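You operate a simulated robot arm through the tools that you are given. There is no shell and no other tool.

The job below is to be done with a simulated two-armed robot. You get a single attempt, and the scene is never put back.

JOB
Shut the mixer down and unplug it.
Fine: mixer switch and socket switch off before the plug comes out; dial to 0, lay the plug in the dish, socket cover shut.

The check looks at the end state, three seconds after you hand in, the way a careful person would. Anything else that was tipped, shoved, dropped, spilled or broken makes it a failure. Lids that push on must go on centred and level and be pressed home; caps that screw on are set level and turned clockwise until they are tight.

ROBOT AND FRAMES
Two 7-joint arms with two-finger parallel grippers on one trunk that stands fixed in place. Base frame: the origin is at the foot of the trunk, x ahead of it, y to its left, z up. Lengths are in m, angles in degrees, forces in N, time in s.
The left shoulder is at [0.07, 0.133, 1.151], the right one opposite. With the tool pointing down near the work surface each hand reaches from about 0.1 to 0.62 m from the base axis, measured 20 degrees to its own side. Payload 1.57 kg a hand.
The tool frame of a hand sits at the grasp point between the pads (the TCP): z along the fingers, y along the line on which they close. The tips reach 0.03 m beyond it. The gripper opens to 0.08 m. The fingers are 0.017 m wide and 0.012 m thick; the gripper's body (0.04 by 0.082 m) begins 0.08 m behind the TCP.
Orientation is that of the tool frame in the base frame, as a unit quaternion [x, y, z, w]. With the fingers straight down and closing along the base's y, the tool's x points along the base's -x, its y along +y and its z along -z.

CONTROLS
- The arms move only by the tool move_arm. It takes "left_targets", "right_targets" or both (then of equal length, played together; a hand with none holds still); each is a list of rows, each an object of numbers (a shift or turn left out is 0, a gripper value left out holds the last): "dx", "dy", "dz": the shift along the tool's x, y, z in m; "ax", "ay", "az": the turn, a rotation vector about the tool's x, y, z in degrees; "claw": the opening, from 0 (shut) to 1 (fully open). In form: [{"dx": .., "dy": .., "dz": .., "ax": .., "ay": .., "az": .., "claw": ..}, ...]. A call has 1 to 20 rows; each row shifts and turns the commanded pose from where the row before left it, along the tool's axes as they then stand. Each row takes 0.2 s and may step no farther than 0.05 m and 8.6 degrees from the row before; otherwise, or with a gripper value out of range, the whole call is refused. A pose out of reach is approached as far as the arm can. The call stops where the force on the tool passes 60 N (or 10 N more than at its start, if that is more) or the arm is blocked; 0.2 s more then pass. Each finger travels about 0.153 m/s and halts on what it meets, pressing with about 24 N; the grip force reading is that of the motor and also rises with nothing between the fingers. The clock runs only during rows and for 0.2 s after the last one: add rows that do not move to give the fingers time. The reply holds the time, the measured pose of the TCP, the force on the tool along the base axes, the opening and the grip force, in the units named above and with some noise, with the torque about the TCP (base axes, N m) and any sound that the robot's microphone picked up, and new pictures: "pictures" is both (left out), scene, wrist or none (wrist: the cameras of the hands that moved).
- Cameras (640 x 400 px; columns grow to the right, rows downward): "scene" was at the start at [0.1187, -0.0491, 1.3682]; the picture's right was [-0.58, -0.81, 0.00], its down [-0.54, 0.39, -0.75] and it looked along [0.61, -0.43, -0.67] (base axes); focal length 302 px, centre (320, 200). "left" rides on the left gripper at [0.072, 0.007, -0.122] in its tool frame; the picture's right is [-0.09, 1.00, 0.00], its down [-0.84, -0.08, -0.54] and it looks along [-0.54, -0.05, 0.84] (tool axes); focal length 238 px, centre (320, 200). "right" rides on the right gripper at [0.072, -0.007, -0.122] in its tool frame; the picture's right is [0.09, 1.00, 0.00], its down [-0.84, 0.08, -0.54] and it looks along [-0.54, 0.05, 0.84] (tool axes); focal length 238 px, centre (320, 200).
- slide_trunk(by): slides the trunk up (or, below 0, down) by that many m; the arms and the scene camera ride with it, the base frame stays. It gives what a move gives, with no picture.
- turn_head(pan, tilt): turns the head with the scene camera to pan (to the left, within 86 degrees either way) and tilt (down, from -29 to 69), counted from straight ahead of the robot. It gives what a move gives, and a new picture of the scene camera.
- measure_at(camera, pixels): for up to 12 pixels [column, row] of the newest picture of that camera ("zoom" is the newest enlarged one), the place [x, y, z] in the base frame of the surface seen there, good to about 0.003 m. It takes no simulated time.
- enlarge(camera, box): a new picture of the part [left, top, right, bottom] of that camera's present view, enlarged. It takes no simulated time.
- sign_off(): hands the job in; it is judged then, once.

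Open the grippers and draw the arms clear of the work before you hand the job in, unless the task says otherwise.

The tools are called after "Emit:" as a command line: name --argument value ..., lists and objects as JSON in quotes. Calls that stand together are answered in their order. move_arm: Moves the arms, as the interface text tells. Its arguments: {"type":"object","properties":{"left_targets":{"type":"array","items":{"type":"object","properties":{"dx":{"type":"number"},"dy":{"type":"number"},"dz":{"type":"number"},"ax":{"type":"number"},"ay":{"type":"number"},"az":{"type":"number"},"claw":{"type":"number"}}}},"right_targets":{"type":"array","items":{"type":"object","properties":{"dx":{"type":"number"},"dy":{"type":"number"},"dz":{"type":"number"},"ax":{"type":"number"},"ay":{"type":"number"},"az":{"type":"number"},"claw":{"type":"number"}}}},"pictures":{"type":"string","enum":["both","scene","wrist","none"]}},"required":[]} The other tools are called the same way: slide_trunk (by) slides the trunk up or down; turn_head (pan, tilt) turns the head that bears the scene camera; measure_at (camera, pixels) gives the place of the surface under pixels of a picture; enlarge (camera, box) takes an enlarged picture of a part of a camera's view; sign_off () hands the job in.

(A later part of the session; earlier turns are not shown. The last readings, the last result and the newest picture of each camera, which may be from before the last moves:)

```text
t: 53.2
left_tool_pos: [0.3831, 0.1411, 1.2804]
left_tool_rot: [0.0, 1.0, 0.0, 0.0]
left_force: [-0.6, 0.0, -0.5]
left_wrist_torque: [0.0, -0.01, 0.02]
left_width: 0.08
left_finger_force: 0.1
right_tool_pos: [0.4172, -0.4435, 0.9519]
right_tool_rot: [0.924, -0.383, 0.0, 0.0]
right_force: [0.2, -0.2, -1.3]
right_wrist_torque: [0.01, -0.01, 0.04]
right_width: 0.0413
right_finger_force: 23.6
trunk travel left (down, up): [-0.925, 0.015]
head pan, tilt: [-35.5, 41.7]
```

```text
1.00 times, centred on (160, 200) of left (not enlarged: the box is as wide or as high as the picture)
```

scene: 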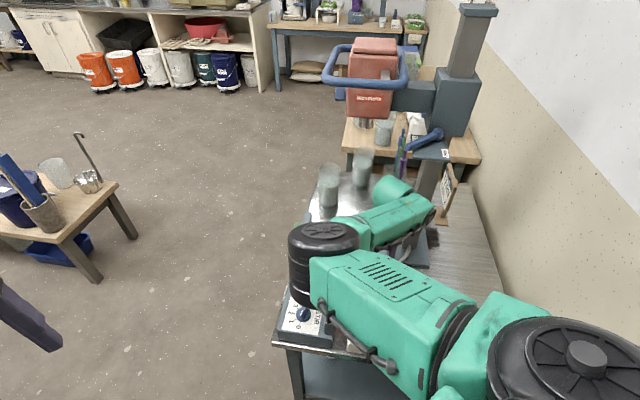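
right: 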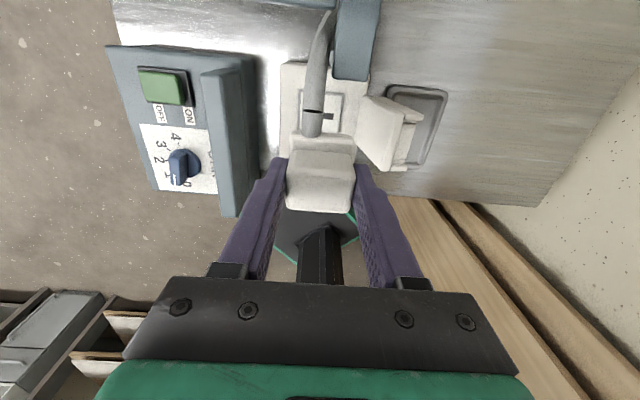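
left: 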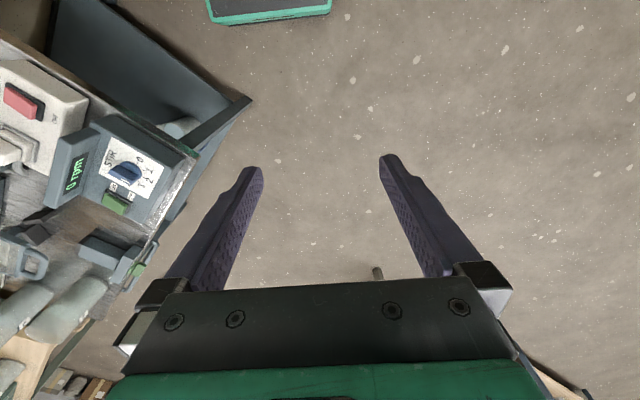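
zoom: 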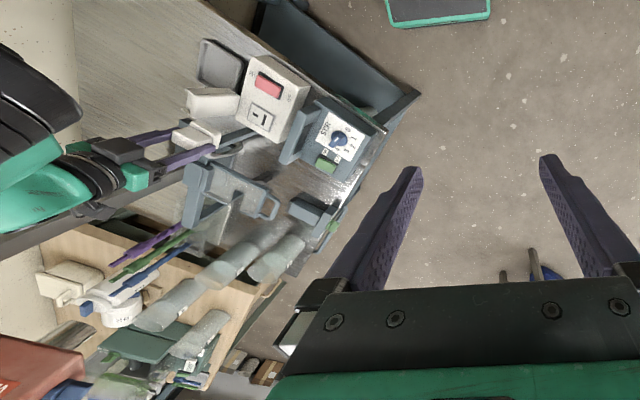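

The left camera actually sees the guard and cable from the side. I enlarge that part.

Emit:
enlarge --camera "left" --box '[0, 70, 160, 200]'

Emit:
enlarge --camera "left" --box '[0, 100, 80, 170]'

```text
3.08 times, centred on (80, 135) of left
```

zoom: 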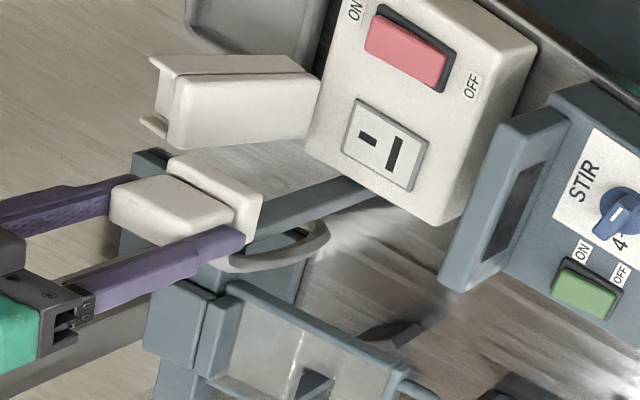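

```text
5.71 times, centred on (40, 135) of left
```

zoom: 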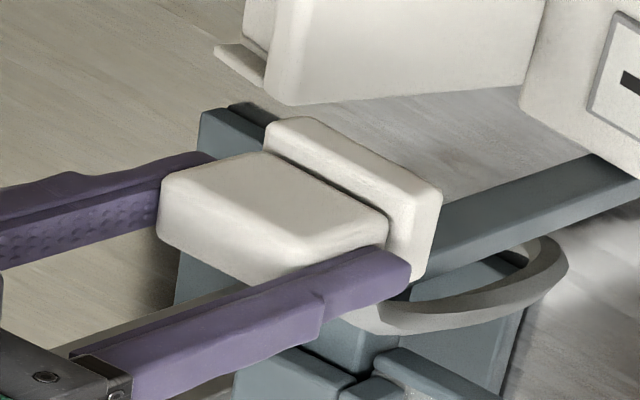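

The blue-grey bar appears to be an upright post beside the socket, and the cable curls around it. I measure cable and post points in this zoom to see which side the cable runs.

Emit:
measure_at --camera "zoom" --pixels '[[400, 320], [440, 315], [480, 308], [520, 290], [550, 265], [545, 245], [515, 258], [600, 175], [500, 215], [430, 250], [620, 195], [450, 230]]'

Emit:
measure_at --camera "zoom" --pixels '[[220, 140], [200, 200], [200, 280], [350, 340], [380, 290], [450, 370], [290, 370], [250, 390], [470, 290], [420, 380], [500, 350], [230, 250]]'

```text
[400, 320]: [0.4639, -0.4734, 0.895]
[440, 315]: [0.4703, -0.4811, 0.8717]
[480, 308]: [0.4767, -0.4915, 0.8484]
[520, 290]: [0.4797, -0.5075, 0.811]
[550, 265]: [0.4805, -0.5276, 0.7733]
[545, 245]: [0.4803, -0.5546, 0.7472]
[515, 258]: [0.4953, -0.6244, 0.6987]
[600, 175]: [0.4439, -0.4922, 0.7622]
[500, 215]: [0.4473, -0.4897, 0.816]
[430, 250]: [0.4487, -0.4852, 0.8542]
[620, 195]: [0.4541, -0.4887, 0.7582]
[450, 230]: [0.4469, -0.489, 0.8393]
```

```text
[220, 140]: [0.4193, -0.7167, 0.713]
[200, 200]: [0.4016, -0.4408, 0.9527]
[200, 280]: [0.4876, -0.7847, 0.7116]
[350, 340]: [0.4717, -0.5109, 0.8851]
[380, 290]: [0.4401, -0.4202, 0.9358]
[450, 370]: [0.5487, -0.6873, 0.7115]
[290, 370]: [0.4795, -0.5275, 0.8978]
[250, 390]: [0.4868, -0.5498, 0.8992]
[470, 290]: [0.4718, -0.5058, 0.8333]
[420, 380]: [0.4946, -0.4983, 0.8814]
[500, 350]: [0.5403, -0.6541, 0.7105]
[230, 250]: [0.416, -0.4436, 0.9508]
```

The cable goes from the plug past the +u side of that post and then behind it to the mixer pole, so carrying the plug to the dish may wrap it round the post. I want a better look at the guard: I check the right elbow's height, then pan for a left-camera view.

Emit:
measure_at --camera "scene" --pixels '[[325, 235], [300, 280], [390, 215], [400, 190], [420, 230], [340, 270], [430, 300], [410, 250]]'

Emit:
enlarge --camera "left" --box '[-60, 90, 140, 220]'

```text
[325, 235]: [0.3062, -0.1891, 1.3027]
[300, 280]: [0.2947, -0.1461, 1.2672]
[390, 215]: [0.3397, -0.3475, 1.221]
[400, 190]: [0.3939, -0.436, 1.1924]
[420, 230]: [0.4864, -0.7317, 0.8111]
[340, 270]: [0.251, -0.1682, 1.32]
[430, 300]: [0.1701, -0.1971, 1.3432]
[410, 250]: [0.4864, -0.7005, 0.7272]
```

```text
refused: -60 is not a number from 0 to 640
```

The right elbow is at (0.31,-0.19,1.30), so there is room to bring the left hand to about y = 0.03. I move it 0.11 m to the right for a more central view of the guard and post.

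Emit:
move_arm --left_targets '[{"dy": -0.04, "dz": -0.02}, {"dy": -0.04, "dz": -0.02}, {"dy": -0.03}, {}]' --pictures "wrist"

Emit:
enlarge --camera "left" --box '[0, 70, 180, 210]'

```text
t: 54.2
left_tool_pos: [0.3849, 0.0305, 1.3203]
left_tool_rot: [0.0, 1.0, 0.0, 0.001]
left_force: [-1.1, 0.2, 0.1]
left_wrist_torque: [-0.01, -0.02, 0.0]
left_width: 0.0801
left_finger_force: 0.1
right_tool_pos: [0.4172, -0.4432, 0.9523]
right_tool_rot: [0.924, -0.382, 0.0, -0.001]
right_force: [0.4, -0.1, -0.5]
right_wrist_torque: [0.02, -0.02, -0.03]
right_width: 0.0413
right_finger_force: 24.2
trunk travel left (down, up): [-0.925, 0.015]
head pan, tilt: [-35.5, 41.7]
```

left: 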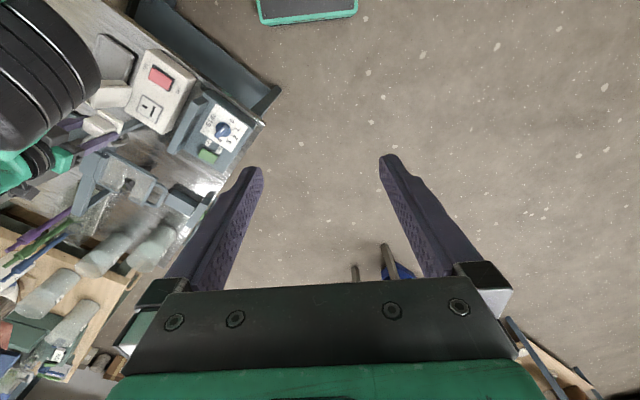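

```text
2.86 times, centred on (90, 140) of left
```

zoom: 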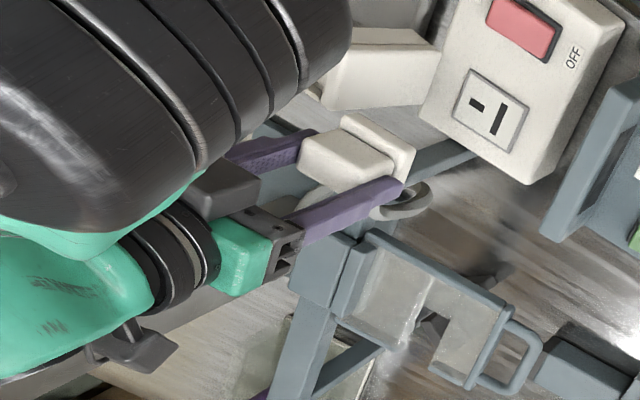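

Now I see the hinge block at zoom (325,270), a U-shaped transparent guard with a handle, and another bar going from the hinge block to (285,390). I measure these parts.

Emit:
measure_at --camera "zoom" --pixels '[[325, 265], [305, 320], [290, 360], [280, 390], [350, 360], [375, 345], [340, 310], [430, 270], [480, 305], [390, 320], [460, 370], [520, 350]]'

Emit:
measure_at --camera "zoom" --pixels '[[470, 155], [430, 165], [420, 185], [400, 210], [430, 195], [380, 210], [270, 130], [270, 180], [310, 290], [355, 250], [250, 390], [300, 385]]'

```text
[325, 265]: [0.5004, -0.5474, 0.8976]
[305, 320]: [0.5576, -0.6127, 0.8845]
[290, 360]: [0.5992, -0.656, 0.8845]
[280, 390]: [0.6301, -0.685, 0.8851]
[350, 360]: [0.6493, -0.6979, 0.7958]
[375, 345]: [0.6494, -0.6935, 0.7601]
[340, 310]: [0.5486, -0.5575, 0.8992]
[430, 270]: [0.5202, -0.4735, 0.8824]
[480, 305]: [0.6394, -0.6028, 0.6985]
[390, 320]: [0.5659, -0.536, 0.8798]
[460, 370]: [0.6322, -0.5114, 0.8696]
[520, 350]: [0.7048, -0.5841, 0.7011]
```

```text
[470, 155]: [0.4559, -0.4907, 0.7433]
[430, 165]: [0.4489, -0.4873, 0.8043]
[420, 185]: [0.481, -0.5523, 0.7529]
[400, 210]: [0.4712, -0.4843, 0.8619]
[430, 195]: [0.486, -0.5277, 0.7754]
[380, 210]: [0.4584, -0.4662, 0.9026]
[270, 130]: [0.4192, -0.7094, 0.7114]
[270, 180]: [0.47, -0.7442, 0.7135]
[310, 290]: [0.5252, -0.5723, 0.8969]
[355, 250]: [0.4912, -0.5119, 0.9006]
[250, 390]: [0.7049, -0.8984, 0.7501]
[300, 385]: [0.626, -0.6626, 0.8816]
```

The structure is an arch: one post at about (0.45,-0.49), a top bar at z 0.885 going away from me, and the guard hinged on it; the cable threads under it to the mixer pole. Cable length is roughly 0.35 m, so I carry the plug toward the dish gradually over the cover, watching the force for cable tension.

Emit:
move_arm --right_targets '[{"dy": 0.02}, {"dy": 0.02}, {"dy": 0.02}, {}]' --pictures "wrist"

Emit:
enlarge --camera "left" --box '[0, 70, 180, 210]'

```text
t: 55.2
left_tool_pos: [0.3864, 0.0294, 1.3203]
left_tool_rot: [0.0, 1.0, 0.0, 0.001]
left_force: [-0.3, -0.1, -0.3]
left_wrist_torque: [-0.01, -0.02, -0.01]
left_width: 0.0801
left_finger_force: 0.1
right_tool_pos: [0.3769, -0.486, 0.9523]
right_tool_rot: [0.924, -0.383, 0.001, -0.001]
right_force: [-0.1, -0.1, -1.3]
right_wrist_torque: [0.0, 0.0, 0.0]
right_width: 0.041
right_finger_force: 23.6
trunk travel left (down, up): [-0.925, 0.015]
head pan, tilt: [-35.5, 41.7]
```

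right: 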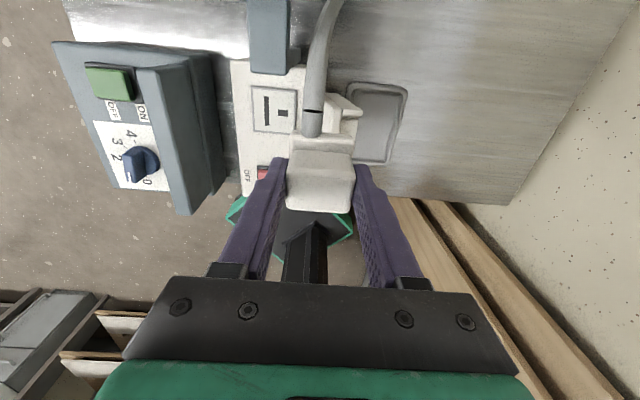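

```text
2.86 times, centred on (90, 140) of left
```

zoom: 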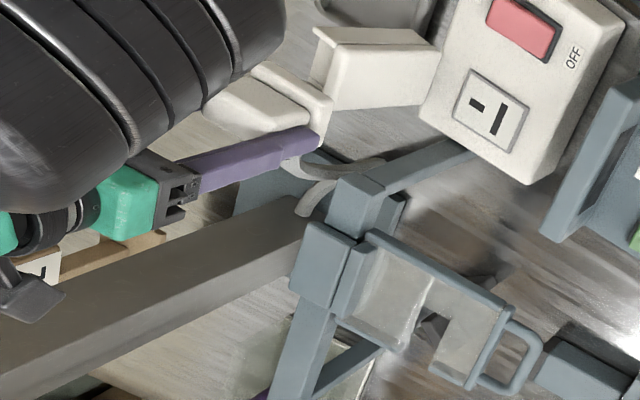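

The cable swings through freely with no lateral force, so tension is not a concern. I continue over the dish to about u -0.158, v -0.565 (x 0.288, y -0.511) at the same height.

Emit:
move_arm --right_targets '[{"dy": 0.027, "dx": -0.015}, {"dy": 0.027, "dx": -0.015}, {"dy": 0.027, "dx": -0.015}, {}]' --pictures "both"

```text
t: 56.2
left_tool_pos: [0.3857, 0.0312, 1.3204]
left_tool_rot: [-0.001, 1.0, 0.0, 0.0]
left_force: [-0.1, 0.1, -0.5]
left_wrist_torque: [-0.01, -0.03, 0.0]
left_width: 0.0802
left_finger_force: 0.0
right_tool_pos: [0.288, -0.5104, 0.9522]
right_tool_rot: [0.924, -0.383, 0.001, -0.001]
right_force: [0.6, 0.3, -0.9]
right_wrist_torque: [-0.01, 0.0, 0.0]
right_width: 0.0412
right_finger_force: 24.1
trunk travel left (down, up): [-0.925, 0.015]
head pan, tilt: [-35.5, 41.7]
```

scene: 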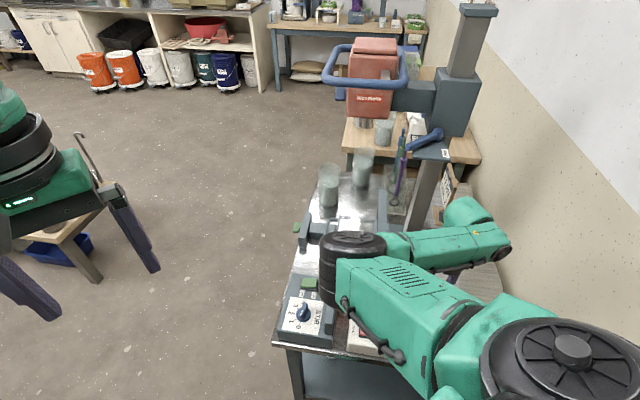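
right: 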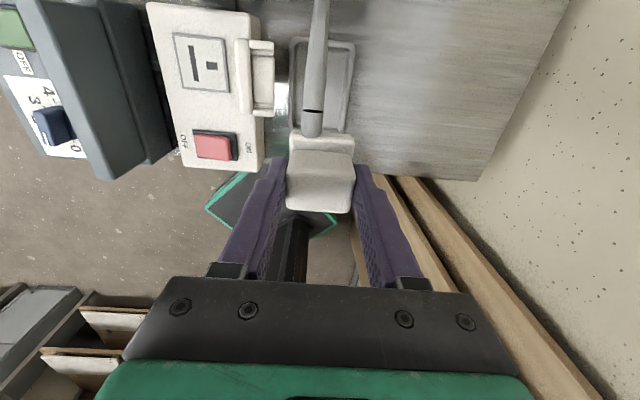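

The plug is over the dish (dish at (322,90), plug at (320,170)). I now tilt the hand about the plug so its pins swing toward the far side of the dish and it can be laid on its side, checking reach step by step.

Emit:
move_arm --right_targets '[{"ay": 8}, {"ay": 8}, {"ay": 8}, {"ay": 8}, {}]' --pictures "both"

```text
t: 57.4
left_tool_pos: [0.3867, 0.03, 1.3191]
left_tool_rot: [0.001, 1.0, 0.0, 0.0]
left_force: [-0.9, 0.5, 0.5]
left_wrist_torque: [0.01, 0.04, 0.01]
left_width: 0.08
left_finger_force: 0.1
right_tool_pos: [0.2769, -0.5341, 0.9613]
right_tool_rot: [0.888, -0.372, 0.241, 0.121]
right_force: [0.9, 0.3, -0.3]
right_wrist_torque: [0.0, 0.02, -0.03]
right_width: 0.0413
right_finger_force: 24.1
right hand out of reach, approached as far as the arm can: row 4
trunk travel left (down, up): [-0.925, 0.015]
head pan, tilt: [-35.5, 41.7]
```

scene: 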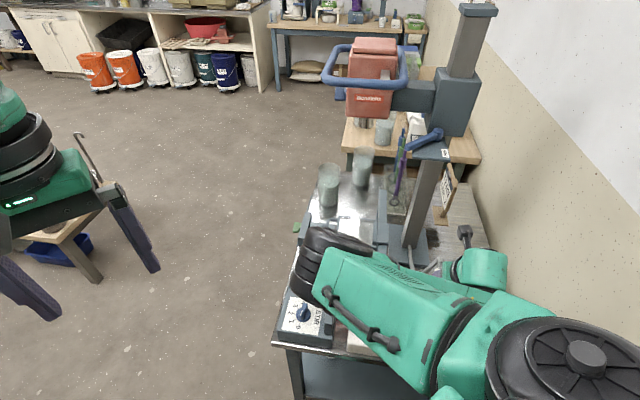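
right: 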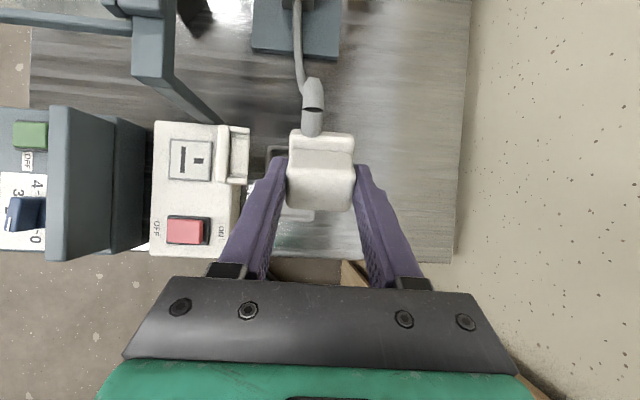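

The tilt reached 31° but then hit the reach limit because the wrist comes too close at this height; the hand drifted to (0.277,-0.534,0.961). I go down 0.12 m first, where there should be more room, and then correct the position.

Emit:
move_arm --right_targets '[{"dz": 0.0256, "dx": -0.0156}, {"dz": 0.0256, "dx": -0.0156}, {"dz": 0.0256, "dx": -0.0156}, {"dz": 0.0256, "dx": -0.0156}, {}]' --pictures "wrist"

```text
t: 58.6
left_tool_pos: [0.3854, 0.0308, 1.3208]
left_tool_rot: [0.0, 1.0, 0.0, -0.001]
left_force: [-1.1, -0.2, 1.0]
left_wrist_torque: [0.05, -0.01, -0.02]
left_width: 0.0803
left_finger_force: 0.0
right_tool_pos: [0.2996, -0.5643, 0.8607]
right_tool_rot: [0.889, -0.368, 0.251, 0.102]
right_force: [-0.1, 0.5, -0.6]
right_wrist_torque: [0.03, -0.01, 0.04]
right_width: 0.0413
right_finger_force: 23.9
right hand out of reach, approached as far as the arm can: row 1, 2, 3, 4
trunk travel left (down, up): [-0.925, 0.015]
head pan, tilt: [-35.5, 41.7]
```

right: 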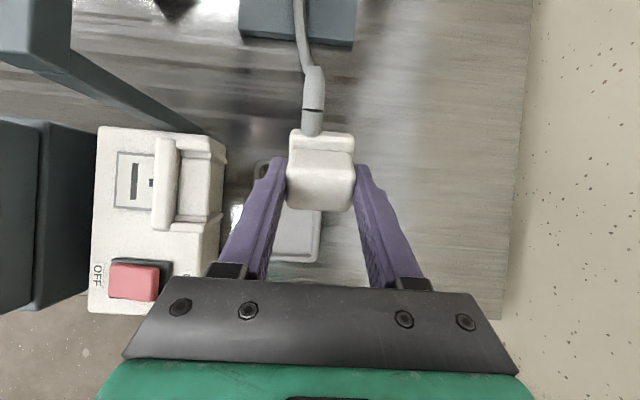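

The 31° tilt cannot be held while descending (all rows flagged), so I reduce the tilt to about 20° and re-check the position; even that makes the plug fall onto its side the right way.

Emit:
move_arm --right_targets '[{"ay": -6}, {"ay": -6}, {}]' --pictures "none"

```text
t: 59.4
left_tool_pos: [0.385, 0.031, 1.3203]
left_tool_rot: [0.0, 1.0, 0.0, 0.0]
left_force: [0.2, 0.5, -0.4]
left_wrist_torque: [0.04, -0.03, -0.04]
left_width: 0.08
left_finger_force: 0.0
right_tool_pos: [0.2999, -0.5628, 0.86]
right_tool_rot: [0.91, -0.378, 0.16, 0.065]
right_force: [-0.2, 0.1, -1.1]
right_wrist_torque: [0.01, 0.01, 0.0]
right_width: 0.0413
right_finger_force: 24.5
trunk travel left (down, up): [-0.925, 0.015]
head pan, tilt: [-35.5, 41.7]
```

Tilt is now 20° with no warning, TCP at (0.300,-0.563,0.860), i.e. u -0.186, v -0.610. I shift to u -0.160, v -0.593 above the dish and look.

Emit:
move_arm --right_targets '[{"dy": -0.013, "dx": -0.008, "dz": -0.0029}, {"dy": -0.013, "dx": -0.008, "dz": -0.0029}, {}]' --pictures "both"

Emit:
enlarge --camera "left" --box '[0, 0, 180, 140]'

```text
t: 60.2
left_tool_pos: [0.3867, 0.0295, 1.3214]
left_tool_rot: [0.0, 1.0, 0.0, 0.0]
left_force: [0.5, -0.2, -0.9]
left_wrist_torque: [-0.01, 0.01, -0.03]
left_width: 0.0798
left_finger_force: 0.0
right_tool_pos: [0.3058, -0.5317, 0.8595]
right_tool_rot: [0.91, -0.377, 0.161, 0.066]
right_force: [0.1, 0.0, -0.6]
right_wrist_torque: [0.02, 0.02, 0.02]
right_width: 0.0409
right_finger_force: 23.4
trunk travel left (down, up): [-0.925, 0.015]
head pan, tilt: [-35.5, 41.7]
```

scene: 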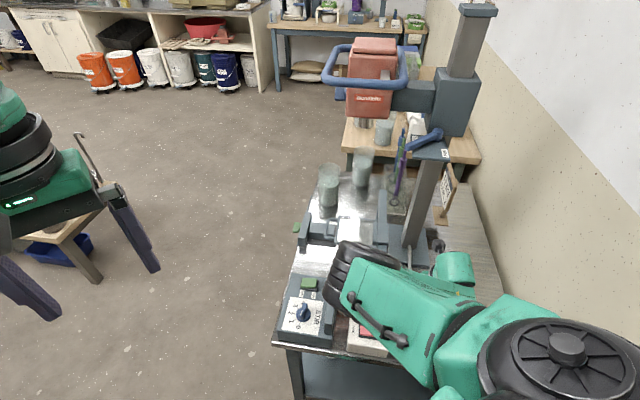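
right: 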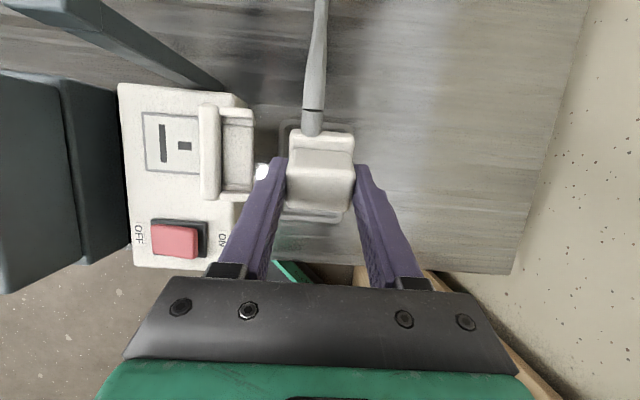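

```text
2.86 times, centred on (90, 70) of left
```

zoom: 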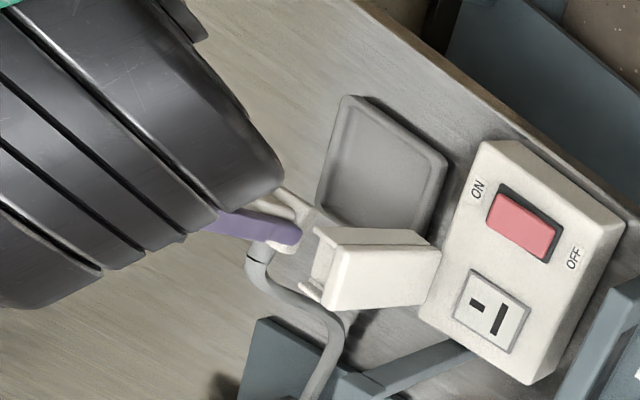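

Position is right: TCP (0.306,-0.532,0.860), 20° tilt, plug over the dish and beside the cover. I descend vertically 5 cm in base z and check clearances.

Emit:
move_arm --right_targets '[{"dz": 0.0235, "dx": -0.0086}, {"dz": 0.0235, "dx": -0.0086}, {}]' --pictures "wrist"

Emit:
enlarge --camera "left" --box '[20, 20, 180, 140]'

Emit:
enlarge --camera "right" --box '[200, 80, 440, 240]'

```text
t: 61.0
left_tool_pos: [0.3866, 0.0312, 1.3205]
left_tool_rot: [0.0, 1.0, 0.001, 0.0]
left_force: [-0.2, 0.4, 0.1]
left_wrist_torque: [0.01, 0.0, -0.02]
left_width: 0.0802
left_finger_force: 0.0
right_tool_pos: [0.3066, -0.5312, 0.8097]
right_tool_rot: [0.91, -0.377, 0.161, 0.066]
right_force: [-0.4, 0.0, -0.8]
right_wrist_torque: [-0.02, 0.0, 0.0]
right_width: 0.0413
right_finger_force: 23.9
trunk travel left (down, up): [-0.925, 0.015]
head pan, tilt: [-35.5, 41.7]
```

right: 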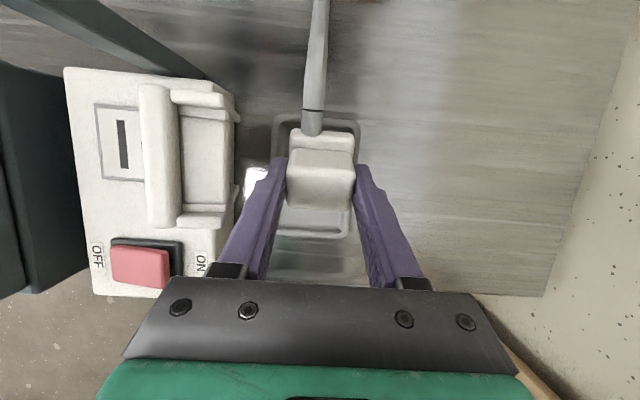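

```text
3.33 times, centred on (100, 80) of left
```

zoom: 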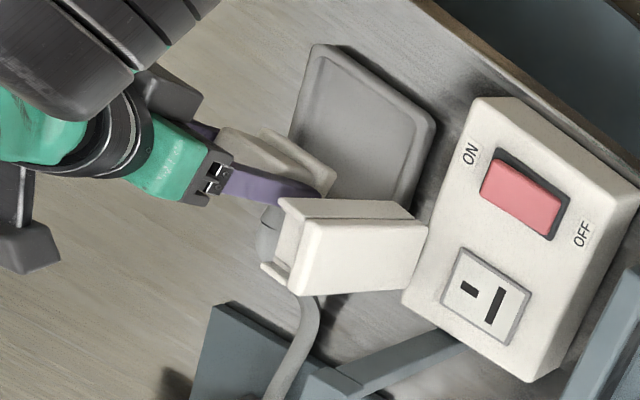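

```text
2.50 times, centred on (320, 160) of right
```

zoom: 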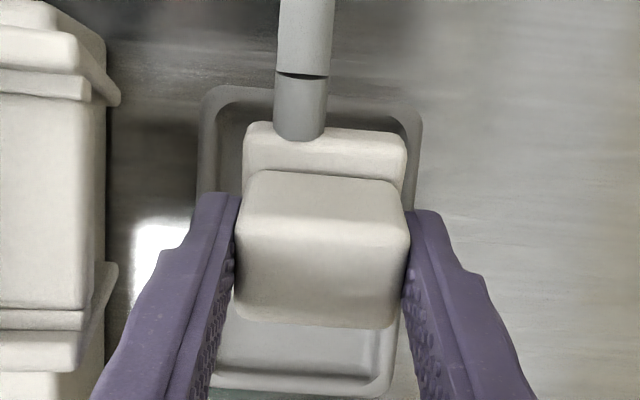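

The plug sits right above the dish opening in the zoom (dish from (200,85) to (420,390)). I continue down in small steps, watching for contact.

Emit:
move_arm --right_targets '[{"dz": 0.0094, "dx": -0.0034}, {"dz": 0.0094, "dx": -0.0034}, {"dz": 0.0056, "dx": -0.0021}, {}]' --pictures "none"

```text
t: 62.0
left_tool_pos: [0.386, 0.0312, 1.3202]
left_tool_rot: [0.0, 1.0, 0.0, 0.0]
left_force: [-1.1, 0.5, -0.4]
left_wrist_torque: [-0.05, 0.0, 0.02]
left_width: 0.0799
left_finger_force: 0.0
right_tool_pos: [0.3079, -0.5304, 0.785]
right_tool_rot: [0.91, -0.377, 0.161, 0.065]
right_force: [0.3, -0.4, -0.9]
right_wrist_torque: [-0.02, -0.02, 0.01]
right_width: 0.0411
right_finger_force: 24.3
trunk travel left (down, up): [-0.925, 0.015]
head pan, tilt: [-35.5, 41.7]
```

No contact yet at TCP z 0.785. I go on in 4 mm steps.

Emit:
move_arm --right_targets '[{"dz": 0.0038, "dx": -0.0014}, {"dz": 0.0038, "dx": -0.0014}, {"dz": 0.0038, "dx": -0.0014}, {}]' --pictures "wrist"

```text
t: 63.0
left_tool_pos: [0.3865, 0.0306, 1.3192]
left_tool_rot: [-0.001, 1.0, 0.0, -0.001]
left_force: [0.2, -0.4, 0.9]
left_wrist_torque: [0.02, 0.01, 0.0]
left_width: 0.0801
left_finger_force: 0.0
right_tool_pos: [0.308, -0.5306, 0.7729]
right_tool_rot: [0.91, -0.377, 0.16, 0.065]
right_force: [0.1, -0.4, -1.1]
right_wrist_torque: [-0.03, 0.02, -0.01]
right_width: 0.041
right_finger_force: 24.2
trunk travel left (down, up): [-0.925, 0.015]
head pan, tilt: [-35.5, 41.7]
```

right: 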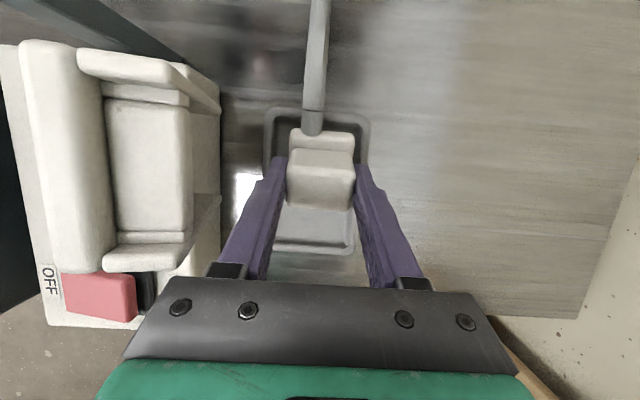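

Still no contact at TCP z 0.773, so the pins are short. The hand's edge is only a few mm from the cover tab in u, so I shift 5 mm away from the cover and continue down in 3 mm steps.

Emit:
move_arm --right_targets '[{"dy": 0.005}, {"dz": 0.0028, "dx": -0.001}, {"dz": 0.0028, "dx": -0.001}, {"dz": 0.0028, "dx": -0.001}, {}]' --pictures "none"

```text
t: 64.2
left_tool_pos: [0.3861, 0.0309, 1.3193]
left_tool_rot: [0.0, 1.0, 0.001, 0.0]
left_force: [-0.4, 0.7, -0.1]
left_wrist_torque: [-0.01, 0.04, -0.01]
left_width: 0.0802
left_finger_force: 0.1
right_tool_pos: [0.3029, -0.535, 0.7634]
right_tool_rot: [0.91, -0.377, 0.161, 0.066]
right_force: [-0.1, 0.0, 1.7]
right_wrist_torque: [-0.01, 0.03, 0.01]
right_width: 0.041
right_finger_force: 23.6
trunk travel left (down, up): [-0.925, 0.015]
head pan, tilt: [-35.5, 41.7]
```

Contact: the vertical force went from -1 to +1.7 N. I look at the plug from the left camera and the wrist before deciding how to release it.

Emit:
enlarge --camera "left" --box '[50, 20, 150, 100]'

Emit:
enlarge --camera "right" --box '[220, 80, 420, 270]'

```text
5.00 times, centred on (100, 60) of left
```

zoom: 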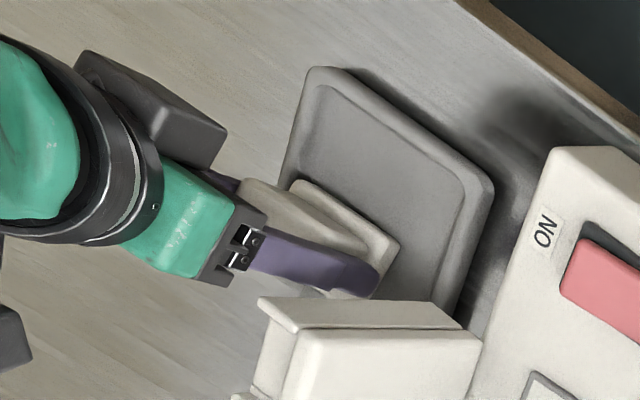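

```text
2.11 times, centred on (320, 175) of right
```

zoom: 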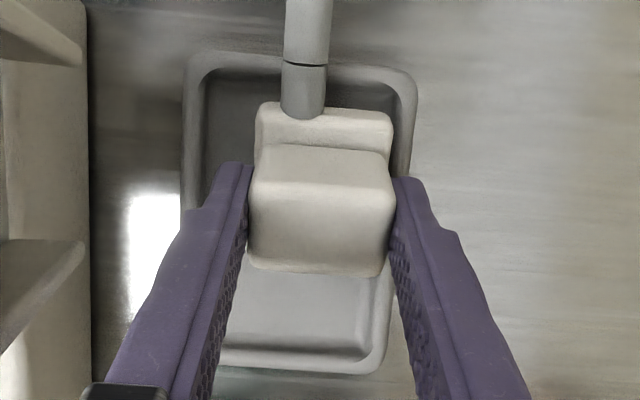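

The plug's base is on the dish floor at the far part of the dish. I lift 3 mm, centre it better (12 mm toward +v, 6 mm toward +u), and set it down again before releasing.

Emit:
move_arm --right_targets '[{"dx": 0.001, "dz": -0.0028}, {"dx": -0.0057, "dz": -0.0021, "dy": -0.003}, {"dx": -0.0056, "dz": -0.002, "dy": -0.003}, {"dx": -0.001, "dz": 0.0028}, {}]' --pictures "wrist"

Emit:
enlarge --camera "right" --box '[220, 80, 420, 270]'

```text
t: 65.4
left_tool_pos: [0.3857, 0.0315, 1.3213]
left_tool_rot: [0.0, 1.0, 0.001, 0.0]
left_force: [-0.1, -0.2, 0.2]
left_wrist_torque: [-0.03, -0.01, 0.0]
left_width: 0.0799
left_finger_force: 0.1
right_tool_pos: [0.298, -0.5213, 0.7641]
right_tool_rot: [0.91, -0.377, 0.161, 0.066]
right_force: [0.0, -0.6, 5.2]
right_wrist_torque: [-0.01, 0.0, -0.02]
right_width: 0.0413
right_finger_force: 24.2
trunk travel left (down, up): [-0.925, 0.015]
head pan, tilt: [-35.5, 41.7]
```

right: 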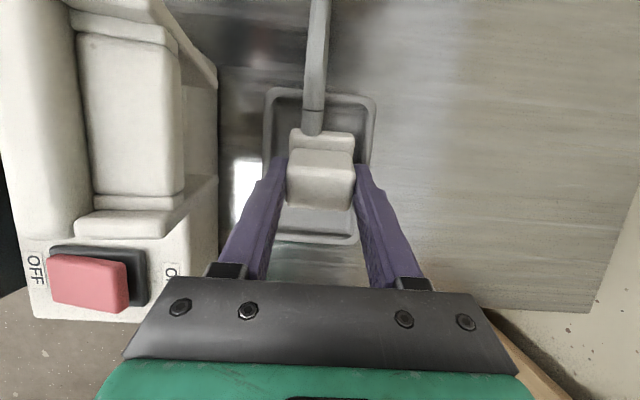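

```text
2.11 times, centred on (320, 175) of right
```

zoom: 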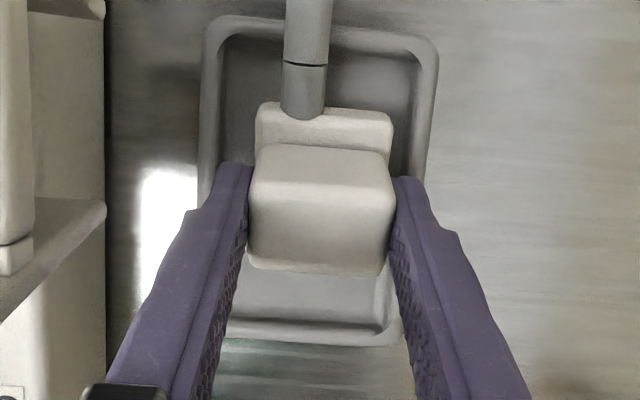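

The plug rests centred in the dish on its base edge (about 6 N contact, 20° lean). I open the fingers only a little so they guide it while it settles.

Emit:
move_arm --right_targets '[{"claw": 0.53}, {"claw": 0.56}, {"claw": 0.6}, {}, {}]' --pictures "wrist"

Emit:
enlarge --camera "right" --box '[220, 80, 420, 270]'

Emit:
enlarge --camera "left" --box '[50, 20, 150, 100]'

```text
t: 66.6
left_tool_pos: [0.387, 0.0298, 1.3201]
left_tool_rot: [-0.001, 1.0, 0.0, 0.0]
left_force: [0.2, 0.4, -0.2]
left_wrist_torque: [-0.03, 0.0, 0.0]
left_width: 0.0801
left_finger_force: 0.0
right_tool_pos: [0.2991, -0.5211, 0.7638]
right_tool_rot: [0.91, -0.376, 0.161, 0.066]
right_force: [0.3, 0.0, -0.2]
right_wrist_torque: [-0.01, -0.01, 0.04]
right_width: 0.0482
right_finger_force: 0.1
trunk travel left (down, up): [-0.925, 0.015]
head pan, tilt: [-35.5, 41.7]
```

right: 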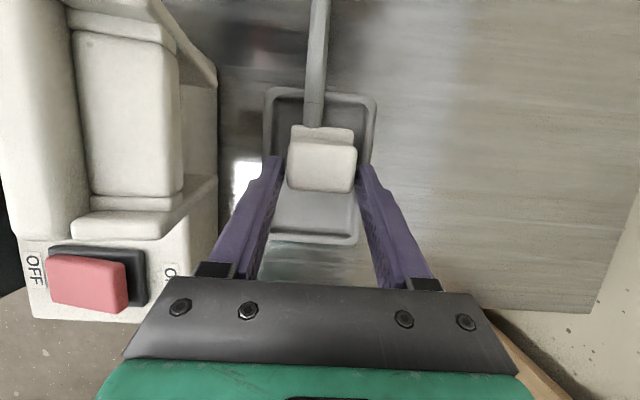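

```text
2.11 times, centred on (320, 175) of right
```

zoom: 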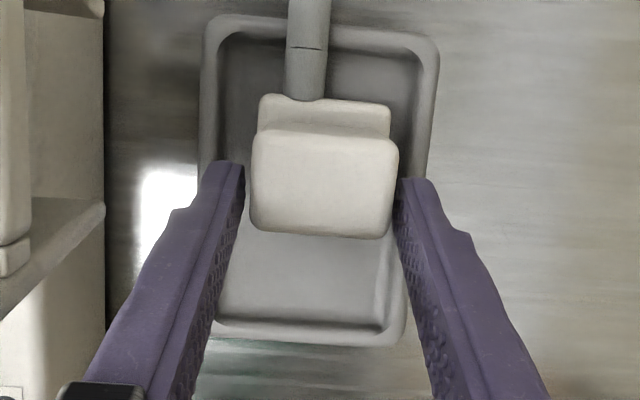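

```text
5.00 times, centred on (100, 60) of left
```

zoom: 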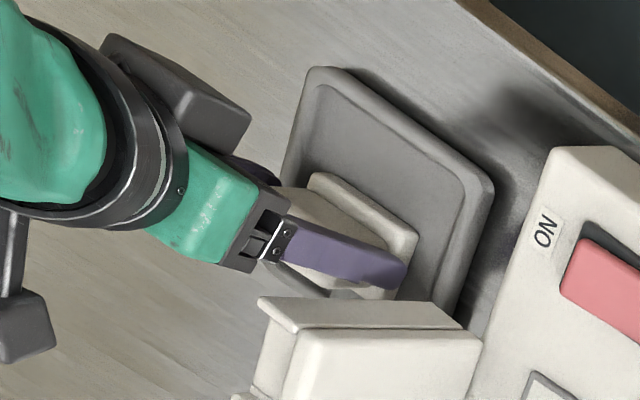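

The plug settled flat on its base, standing steadily in the middle of the dish. I open slightly more and back the fingers out along the hand's own axis.

Emit:
move_arm --right_targets '[{"claw": 0.65}, {"dz": -0.01}, {"dz": -0.02}, {"dz": -0.03}, {"dz": -0.04}, {"dz": -0.04}, {}]' --pictures "both"

Emit:
enlarge --camera "right" --box '[100, 60, 420, 260]'

Emit:
enlarge --camera "left" --box '[30, 20, 170, 130]'

```text
t: 68.2
left_tool_pos: [0.3865, 0.0296, 1.3198]
left_tool_rot: [0.001, 1.0, 0.0, -0.001]
left_force: [1.0, 0.1, 0.8]
left_wrist_torque: [-0.01, -0.01, 0.0]
left_width: 0.0803
left_finger_force: 0.0
right_tool_pos: [0.2633, -0.4878, 0.8953]
right_tool_rot: [0.91, -0.376, 0.161, 0.065]
right_force: [0.6, 0.4, 0.0]
right_wrist_torque: [-0.03, -0.05, 0.0]
right_width: 0.052
right_finger_force: 0.0
trunk travel left (down, up): [-0.925, 0.015]
head pan, tilt: [-35.5, 41.7]
```

scene: 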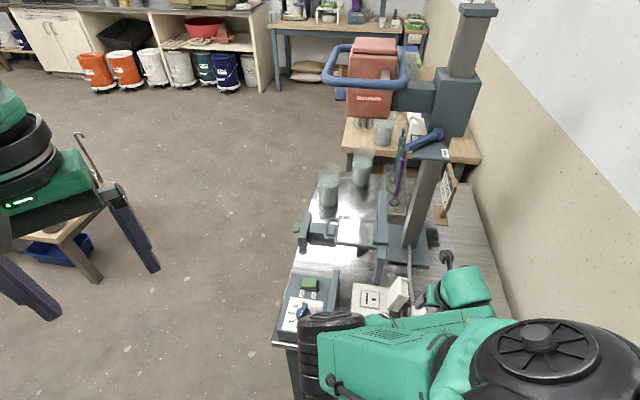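
right: 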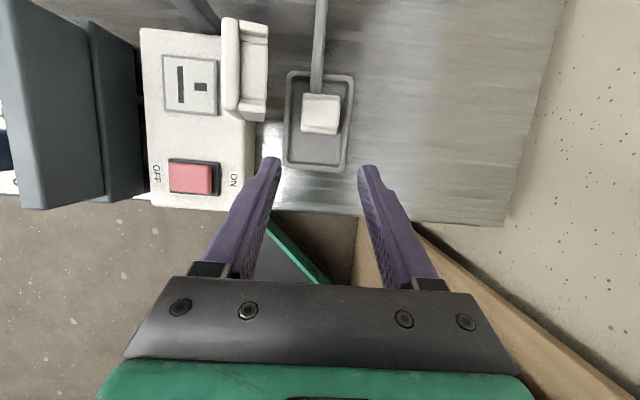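

```text
2.00 times, centred on (260, 160) of right
```

zoom: 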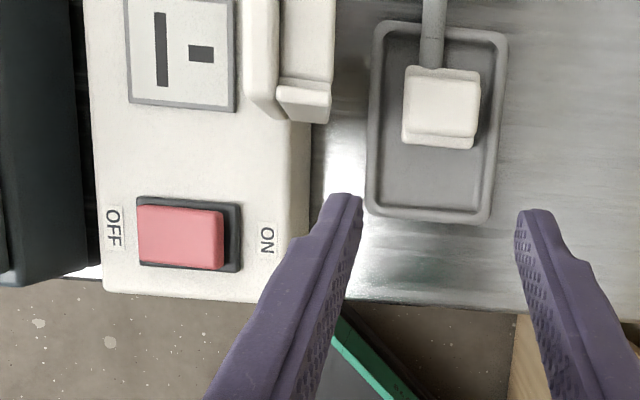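

```text
3.64 times, centred on (100, 75) of left
```

zoom: 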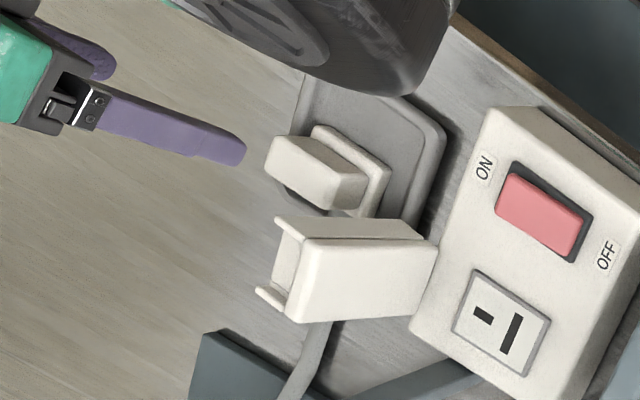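

The plug stands fully inside the dish, and both switches still show OFF. Next the cover: I rise, take the tilt out, shut the fingers and go to a spot behind the cover (u about -0.147, v about -0.606) with the tips above it.

Emit:
move_arm --right_targets '[{"dz": -0.035, "claw": 0}, {"ay": -6.7}, {"ay": -6.7}, {"ay": -6.6}, {}]' --pictures "none"

```text
t: 69.4
left_tool_pos: [0.3856, 0.0314, 1.321]
left_tool_rot: [0.001, 1.0, 0.0, 0.0]
left_force: [0.0, -0.3, 0.2]
left_wrist_torque: [-0.01, -0.01, -0.01]
left_width: 0.0799
left_finger_force: 0.1
right_tool_pos: [0.2556, -0.479, 0.9288]
right_tool_rot: [0.924, -0.383, 0.0, -0.001]
right_force: [-0.1, 0.7, 0.3]
right_wrist_torque: [0.01, 0.0, 0.01]
right_width: 0.0003
right_finger_force: 21.7
trunk travel left (down, up): [-0.925, 0.015]
head pan, tilt: [-35.5, 41.7]
```

Vertical again at (0.256,-0.479,0.929). I move level to behind the cover's middle.

Emit:
move_arm --right_targets '[{"dx": 0.0289, "dy": -0.0037}, {"dx": 0.0289, "dy": -0.0037}, {"dx": 0.0288, "dy": -0.0036}, {}]' --pictures "wrist"

Emit:
enlarge --camera "right" --box '[120, 40, 420, 230]'

Emit:
enlarge --camera "left" --box '[30, 20, 170, 130]'

```text
t: 70.4
left_tool_pos: [0.3862, 0.0312, 1.3204]
left_tool_rot: [-0.001, 1.0, 0.0, 0.0]
left_force: [-0.1, 0.2, -0.5]
left_wrist_torque: [0.01, -0.01, 0.02]
left_width: 0.0802
left_finger_force: 0.1
right_tool_pos: [0.325, -0.5333, 0.9295]
right_tool_rot: [0.924, -0.383, -0.001, -0.001]
right_force: [-0.5, -0.4, 0.5]
right_wrist_torque: [0.01, 0.02, 0.0]
right_width: 0.0
right_finger_force: 20.8
trunk travel left (down, up): [-0.925, 0.015]
head pan, tilt: [-35.5, 41.7]
```

right: 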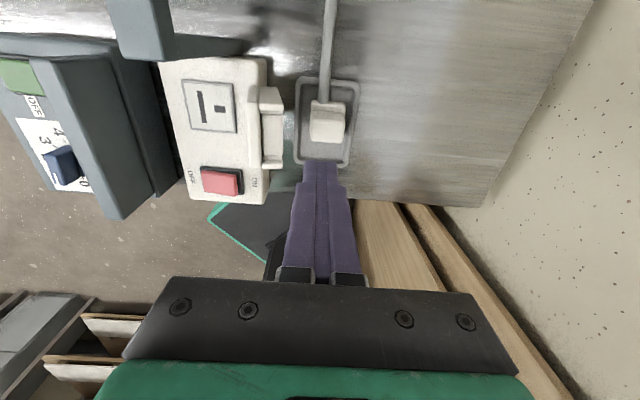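

```text
2.11 times, centred on (270, 135) of right
```

zoom: 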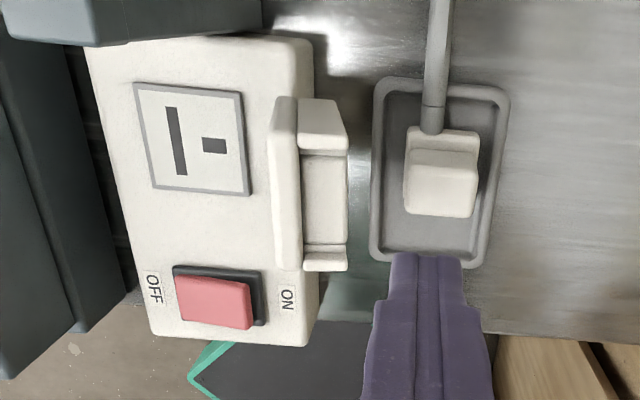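

```text
3.64 times, centred on (100, 75) of left
```

zoom: 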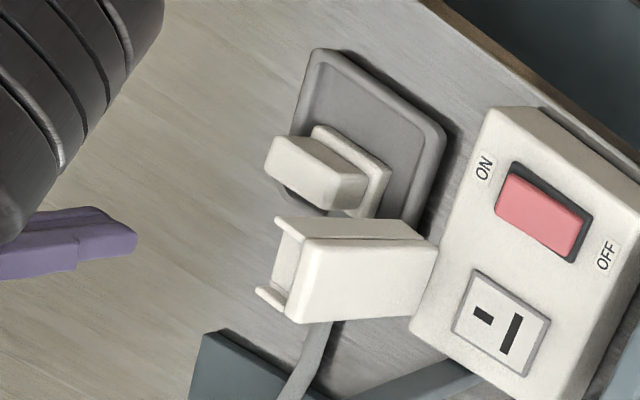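

The shut fingers are behind the cover with 2 cm spare. I lower the tips to z about 0.815, still 5 cm above the plug's top.

Emit:
move_arm --right_targets '[{"dz": 0.03}, {"dz": 0.03}, {"dz": 0.024}, {}]' --pictures "wrist"

Emit:
enlarge --camera "right" --box '[120, 40, 420, 230]'

Emit:
enlarge --camera "left" --box '[50, 40, 150, 120]'

```text
t: 71.4
left_tool_pos: [0.3862, 0.0301, 1.3193]
left_tool_rot: [0.0, 1.0, -0.001, -0.001]
left_force: [-1.0, -0.9, -1.2]
left_wrist_torque: [0.0, 0.01, 0.04]
left_width: 0.08
left_finger_force: 0.1
right_tool_pos: [0.326, -0.5336, 0.8443]
right_tool_rot: [0.924, -0.383, 0.0, -0.001]
right_force: [0.5, -0.4, -0.2]
right_wrist_torque: [-0.03, -0.01, 0.0]
right_width: 0.0
right_finger_force: 21.8
trunk travel left (down, up): [-0.925, 0.015]
head pan, tilt: [-35.5, 41.7]
```

right: 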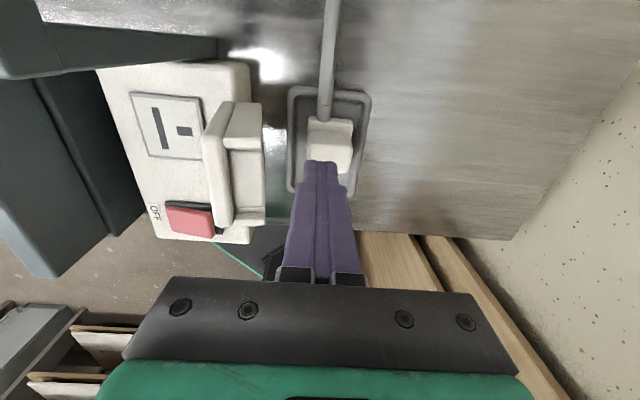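

```text
2.11 times, centred on (270, 135) of right
```

zoom: 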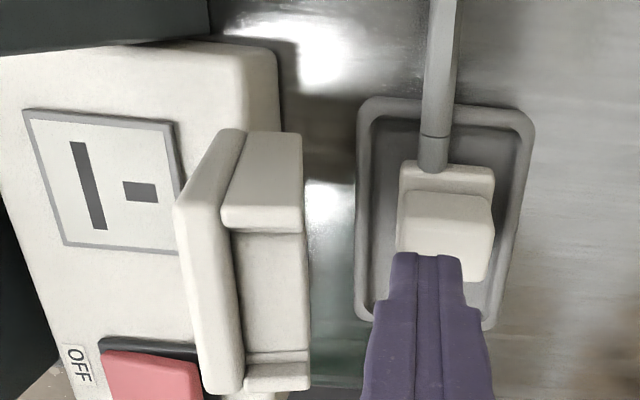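

```text
5.00 times, centred on (100, 80) of left
```

zoom: 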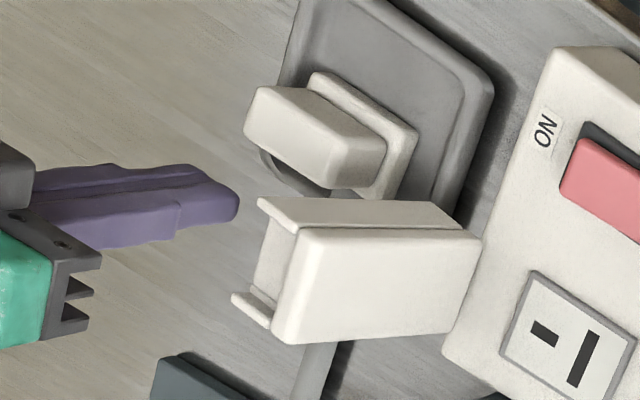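

The cover is a plate with two side flanges on its back, standing on the socket's edge. I push it toward the outlet with the finger between the flanges, starting with 4 cm in small steps.

Emit:
move_arm --right_targets '[{"dy": -0.008}, {"dy": -0.008}, {"dy": -0.008}, {"dy": -0.006}, {"dy": -0.006}, {"dy": -0.006}, {}]' --pictures "wrist"

Emit:
enlarge --camera "left" --box '[50, 40, 150, 120]'

```text
t: 73.0
left_tool_pos: [0.386, 0.0299, 1.3209]
left_tool_rot: [0.0, 1.0, 0.0, 0.001]
left_force: [-0.6, 0.1, 0.3]
left_wrist_torque: [-0.02, -0.02, 0.01]
left_width: 0.0799
left_finger_force: 0.0
right_tool_pos: [0.355, -0.503, 0.8451]
right_tool_rot: [0.924, -0.383, 0.001, -0.001]
right_force: [0.1, 0.7, 0.6]
right_wrist_torque: [-0.01, 0.0, -0.01]
right_width: 0.0
right_finger_force: 21.5
trunk travel left (down, up): [-0.925, 0.015]
head pan, tilt: [-35.5, 41.7]
```

right: 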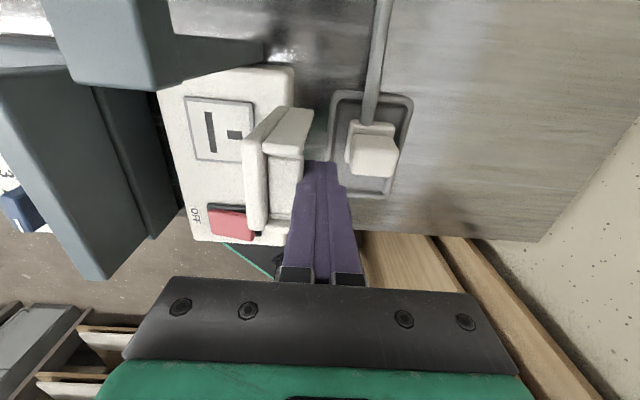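

```text
5.00 times, centred on (100, 80) of left
```

zoom: 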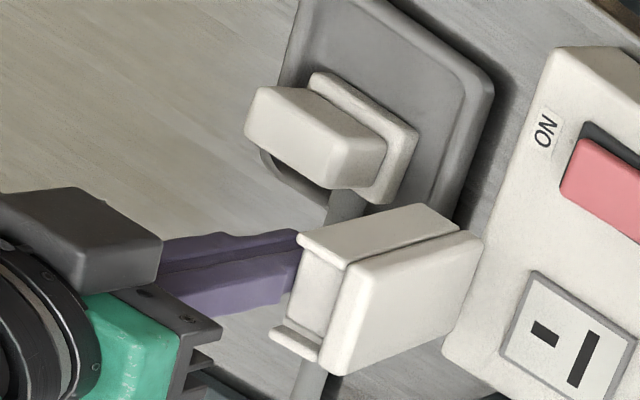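

The cover is turning with almost no force (its top now nearly upright). I keep pushing 4.5 cm further.

Emit:
move_arm --right_targets '[{"dy": -0.008}, {"dy": -0.008}, {"dy": -0.008}, {"dy": -0.007}, {"dy": -0.007}, {"dy": -0.007}, {}]' --pictures "wrist"

Emit:
enlarge --camera "left" --box '[50, 40, 150, 120]'

```text
t: 74.6
left_tool_pos: [0.3862, 0.0306, 1.32]
left_tool_rot: [0.0, 1.0, 0.0, -0.001]
left_force: [-0.2, 0.2, -0.2]
left_wrist_torque: [-0.01, -0.02, 0.03]
left_width: 0.08
left_finger_force: 0.0
right_tool_pos: [0.3873, -0.4724, 0.8435]
right_tool_rot: [0.924, -0.383, 0.001, -0.001]
right_force: [0.7, -1.3, 0.9]
right_wrist_torque: [0.01, 0.02, 0.0]
right_width: 0.0001
right_finger_force: 21.3
trunk travel left (down, up): [-0.925, 0.015]
head pan, tilt: [-35.5, 41.7]
```

right: 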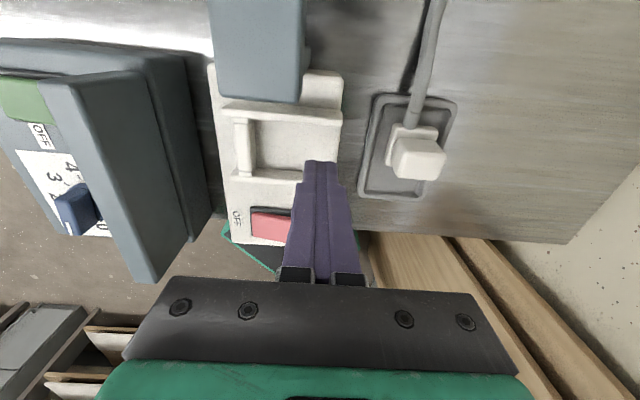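

```text
5.00 times, centred on (100, 80) of left
```

zoom: 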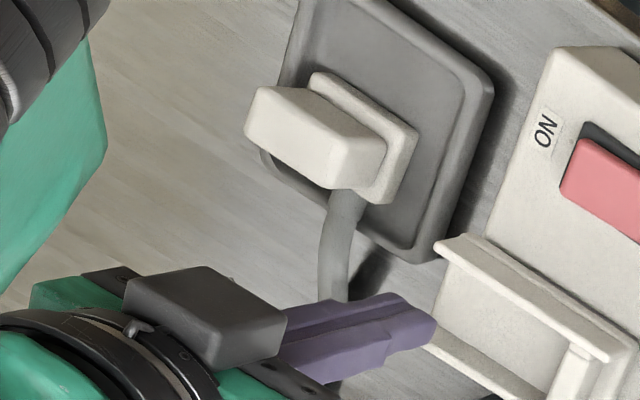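

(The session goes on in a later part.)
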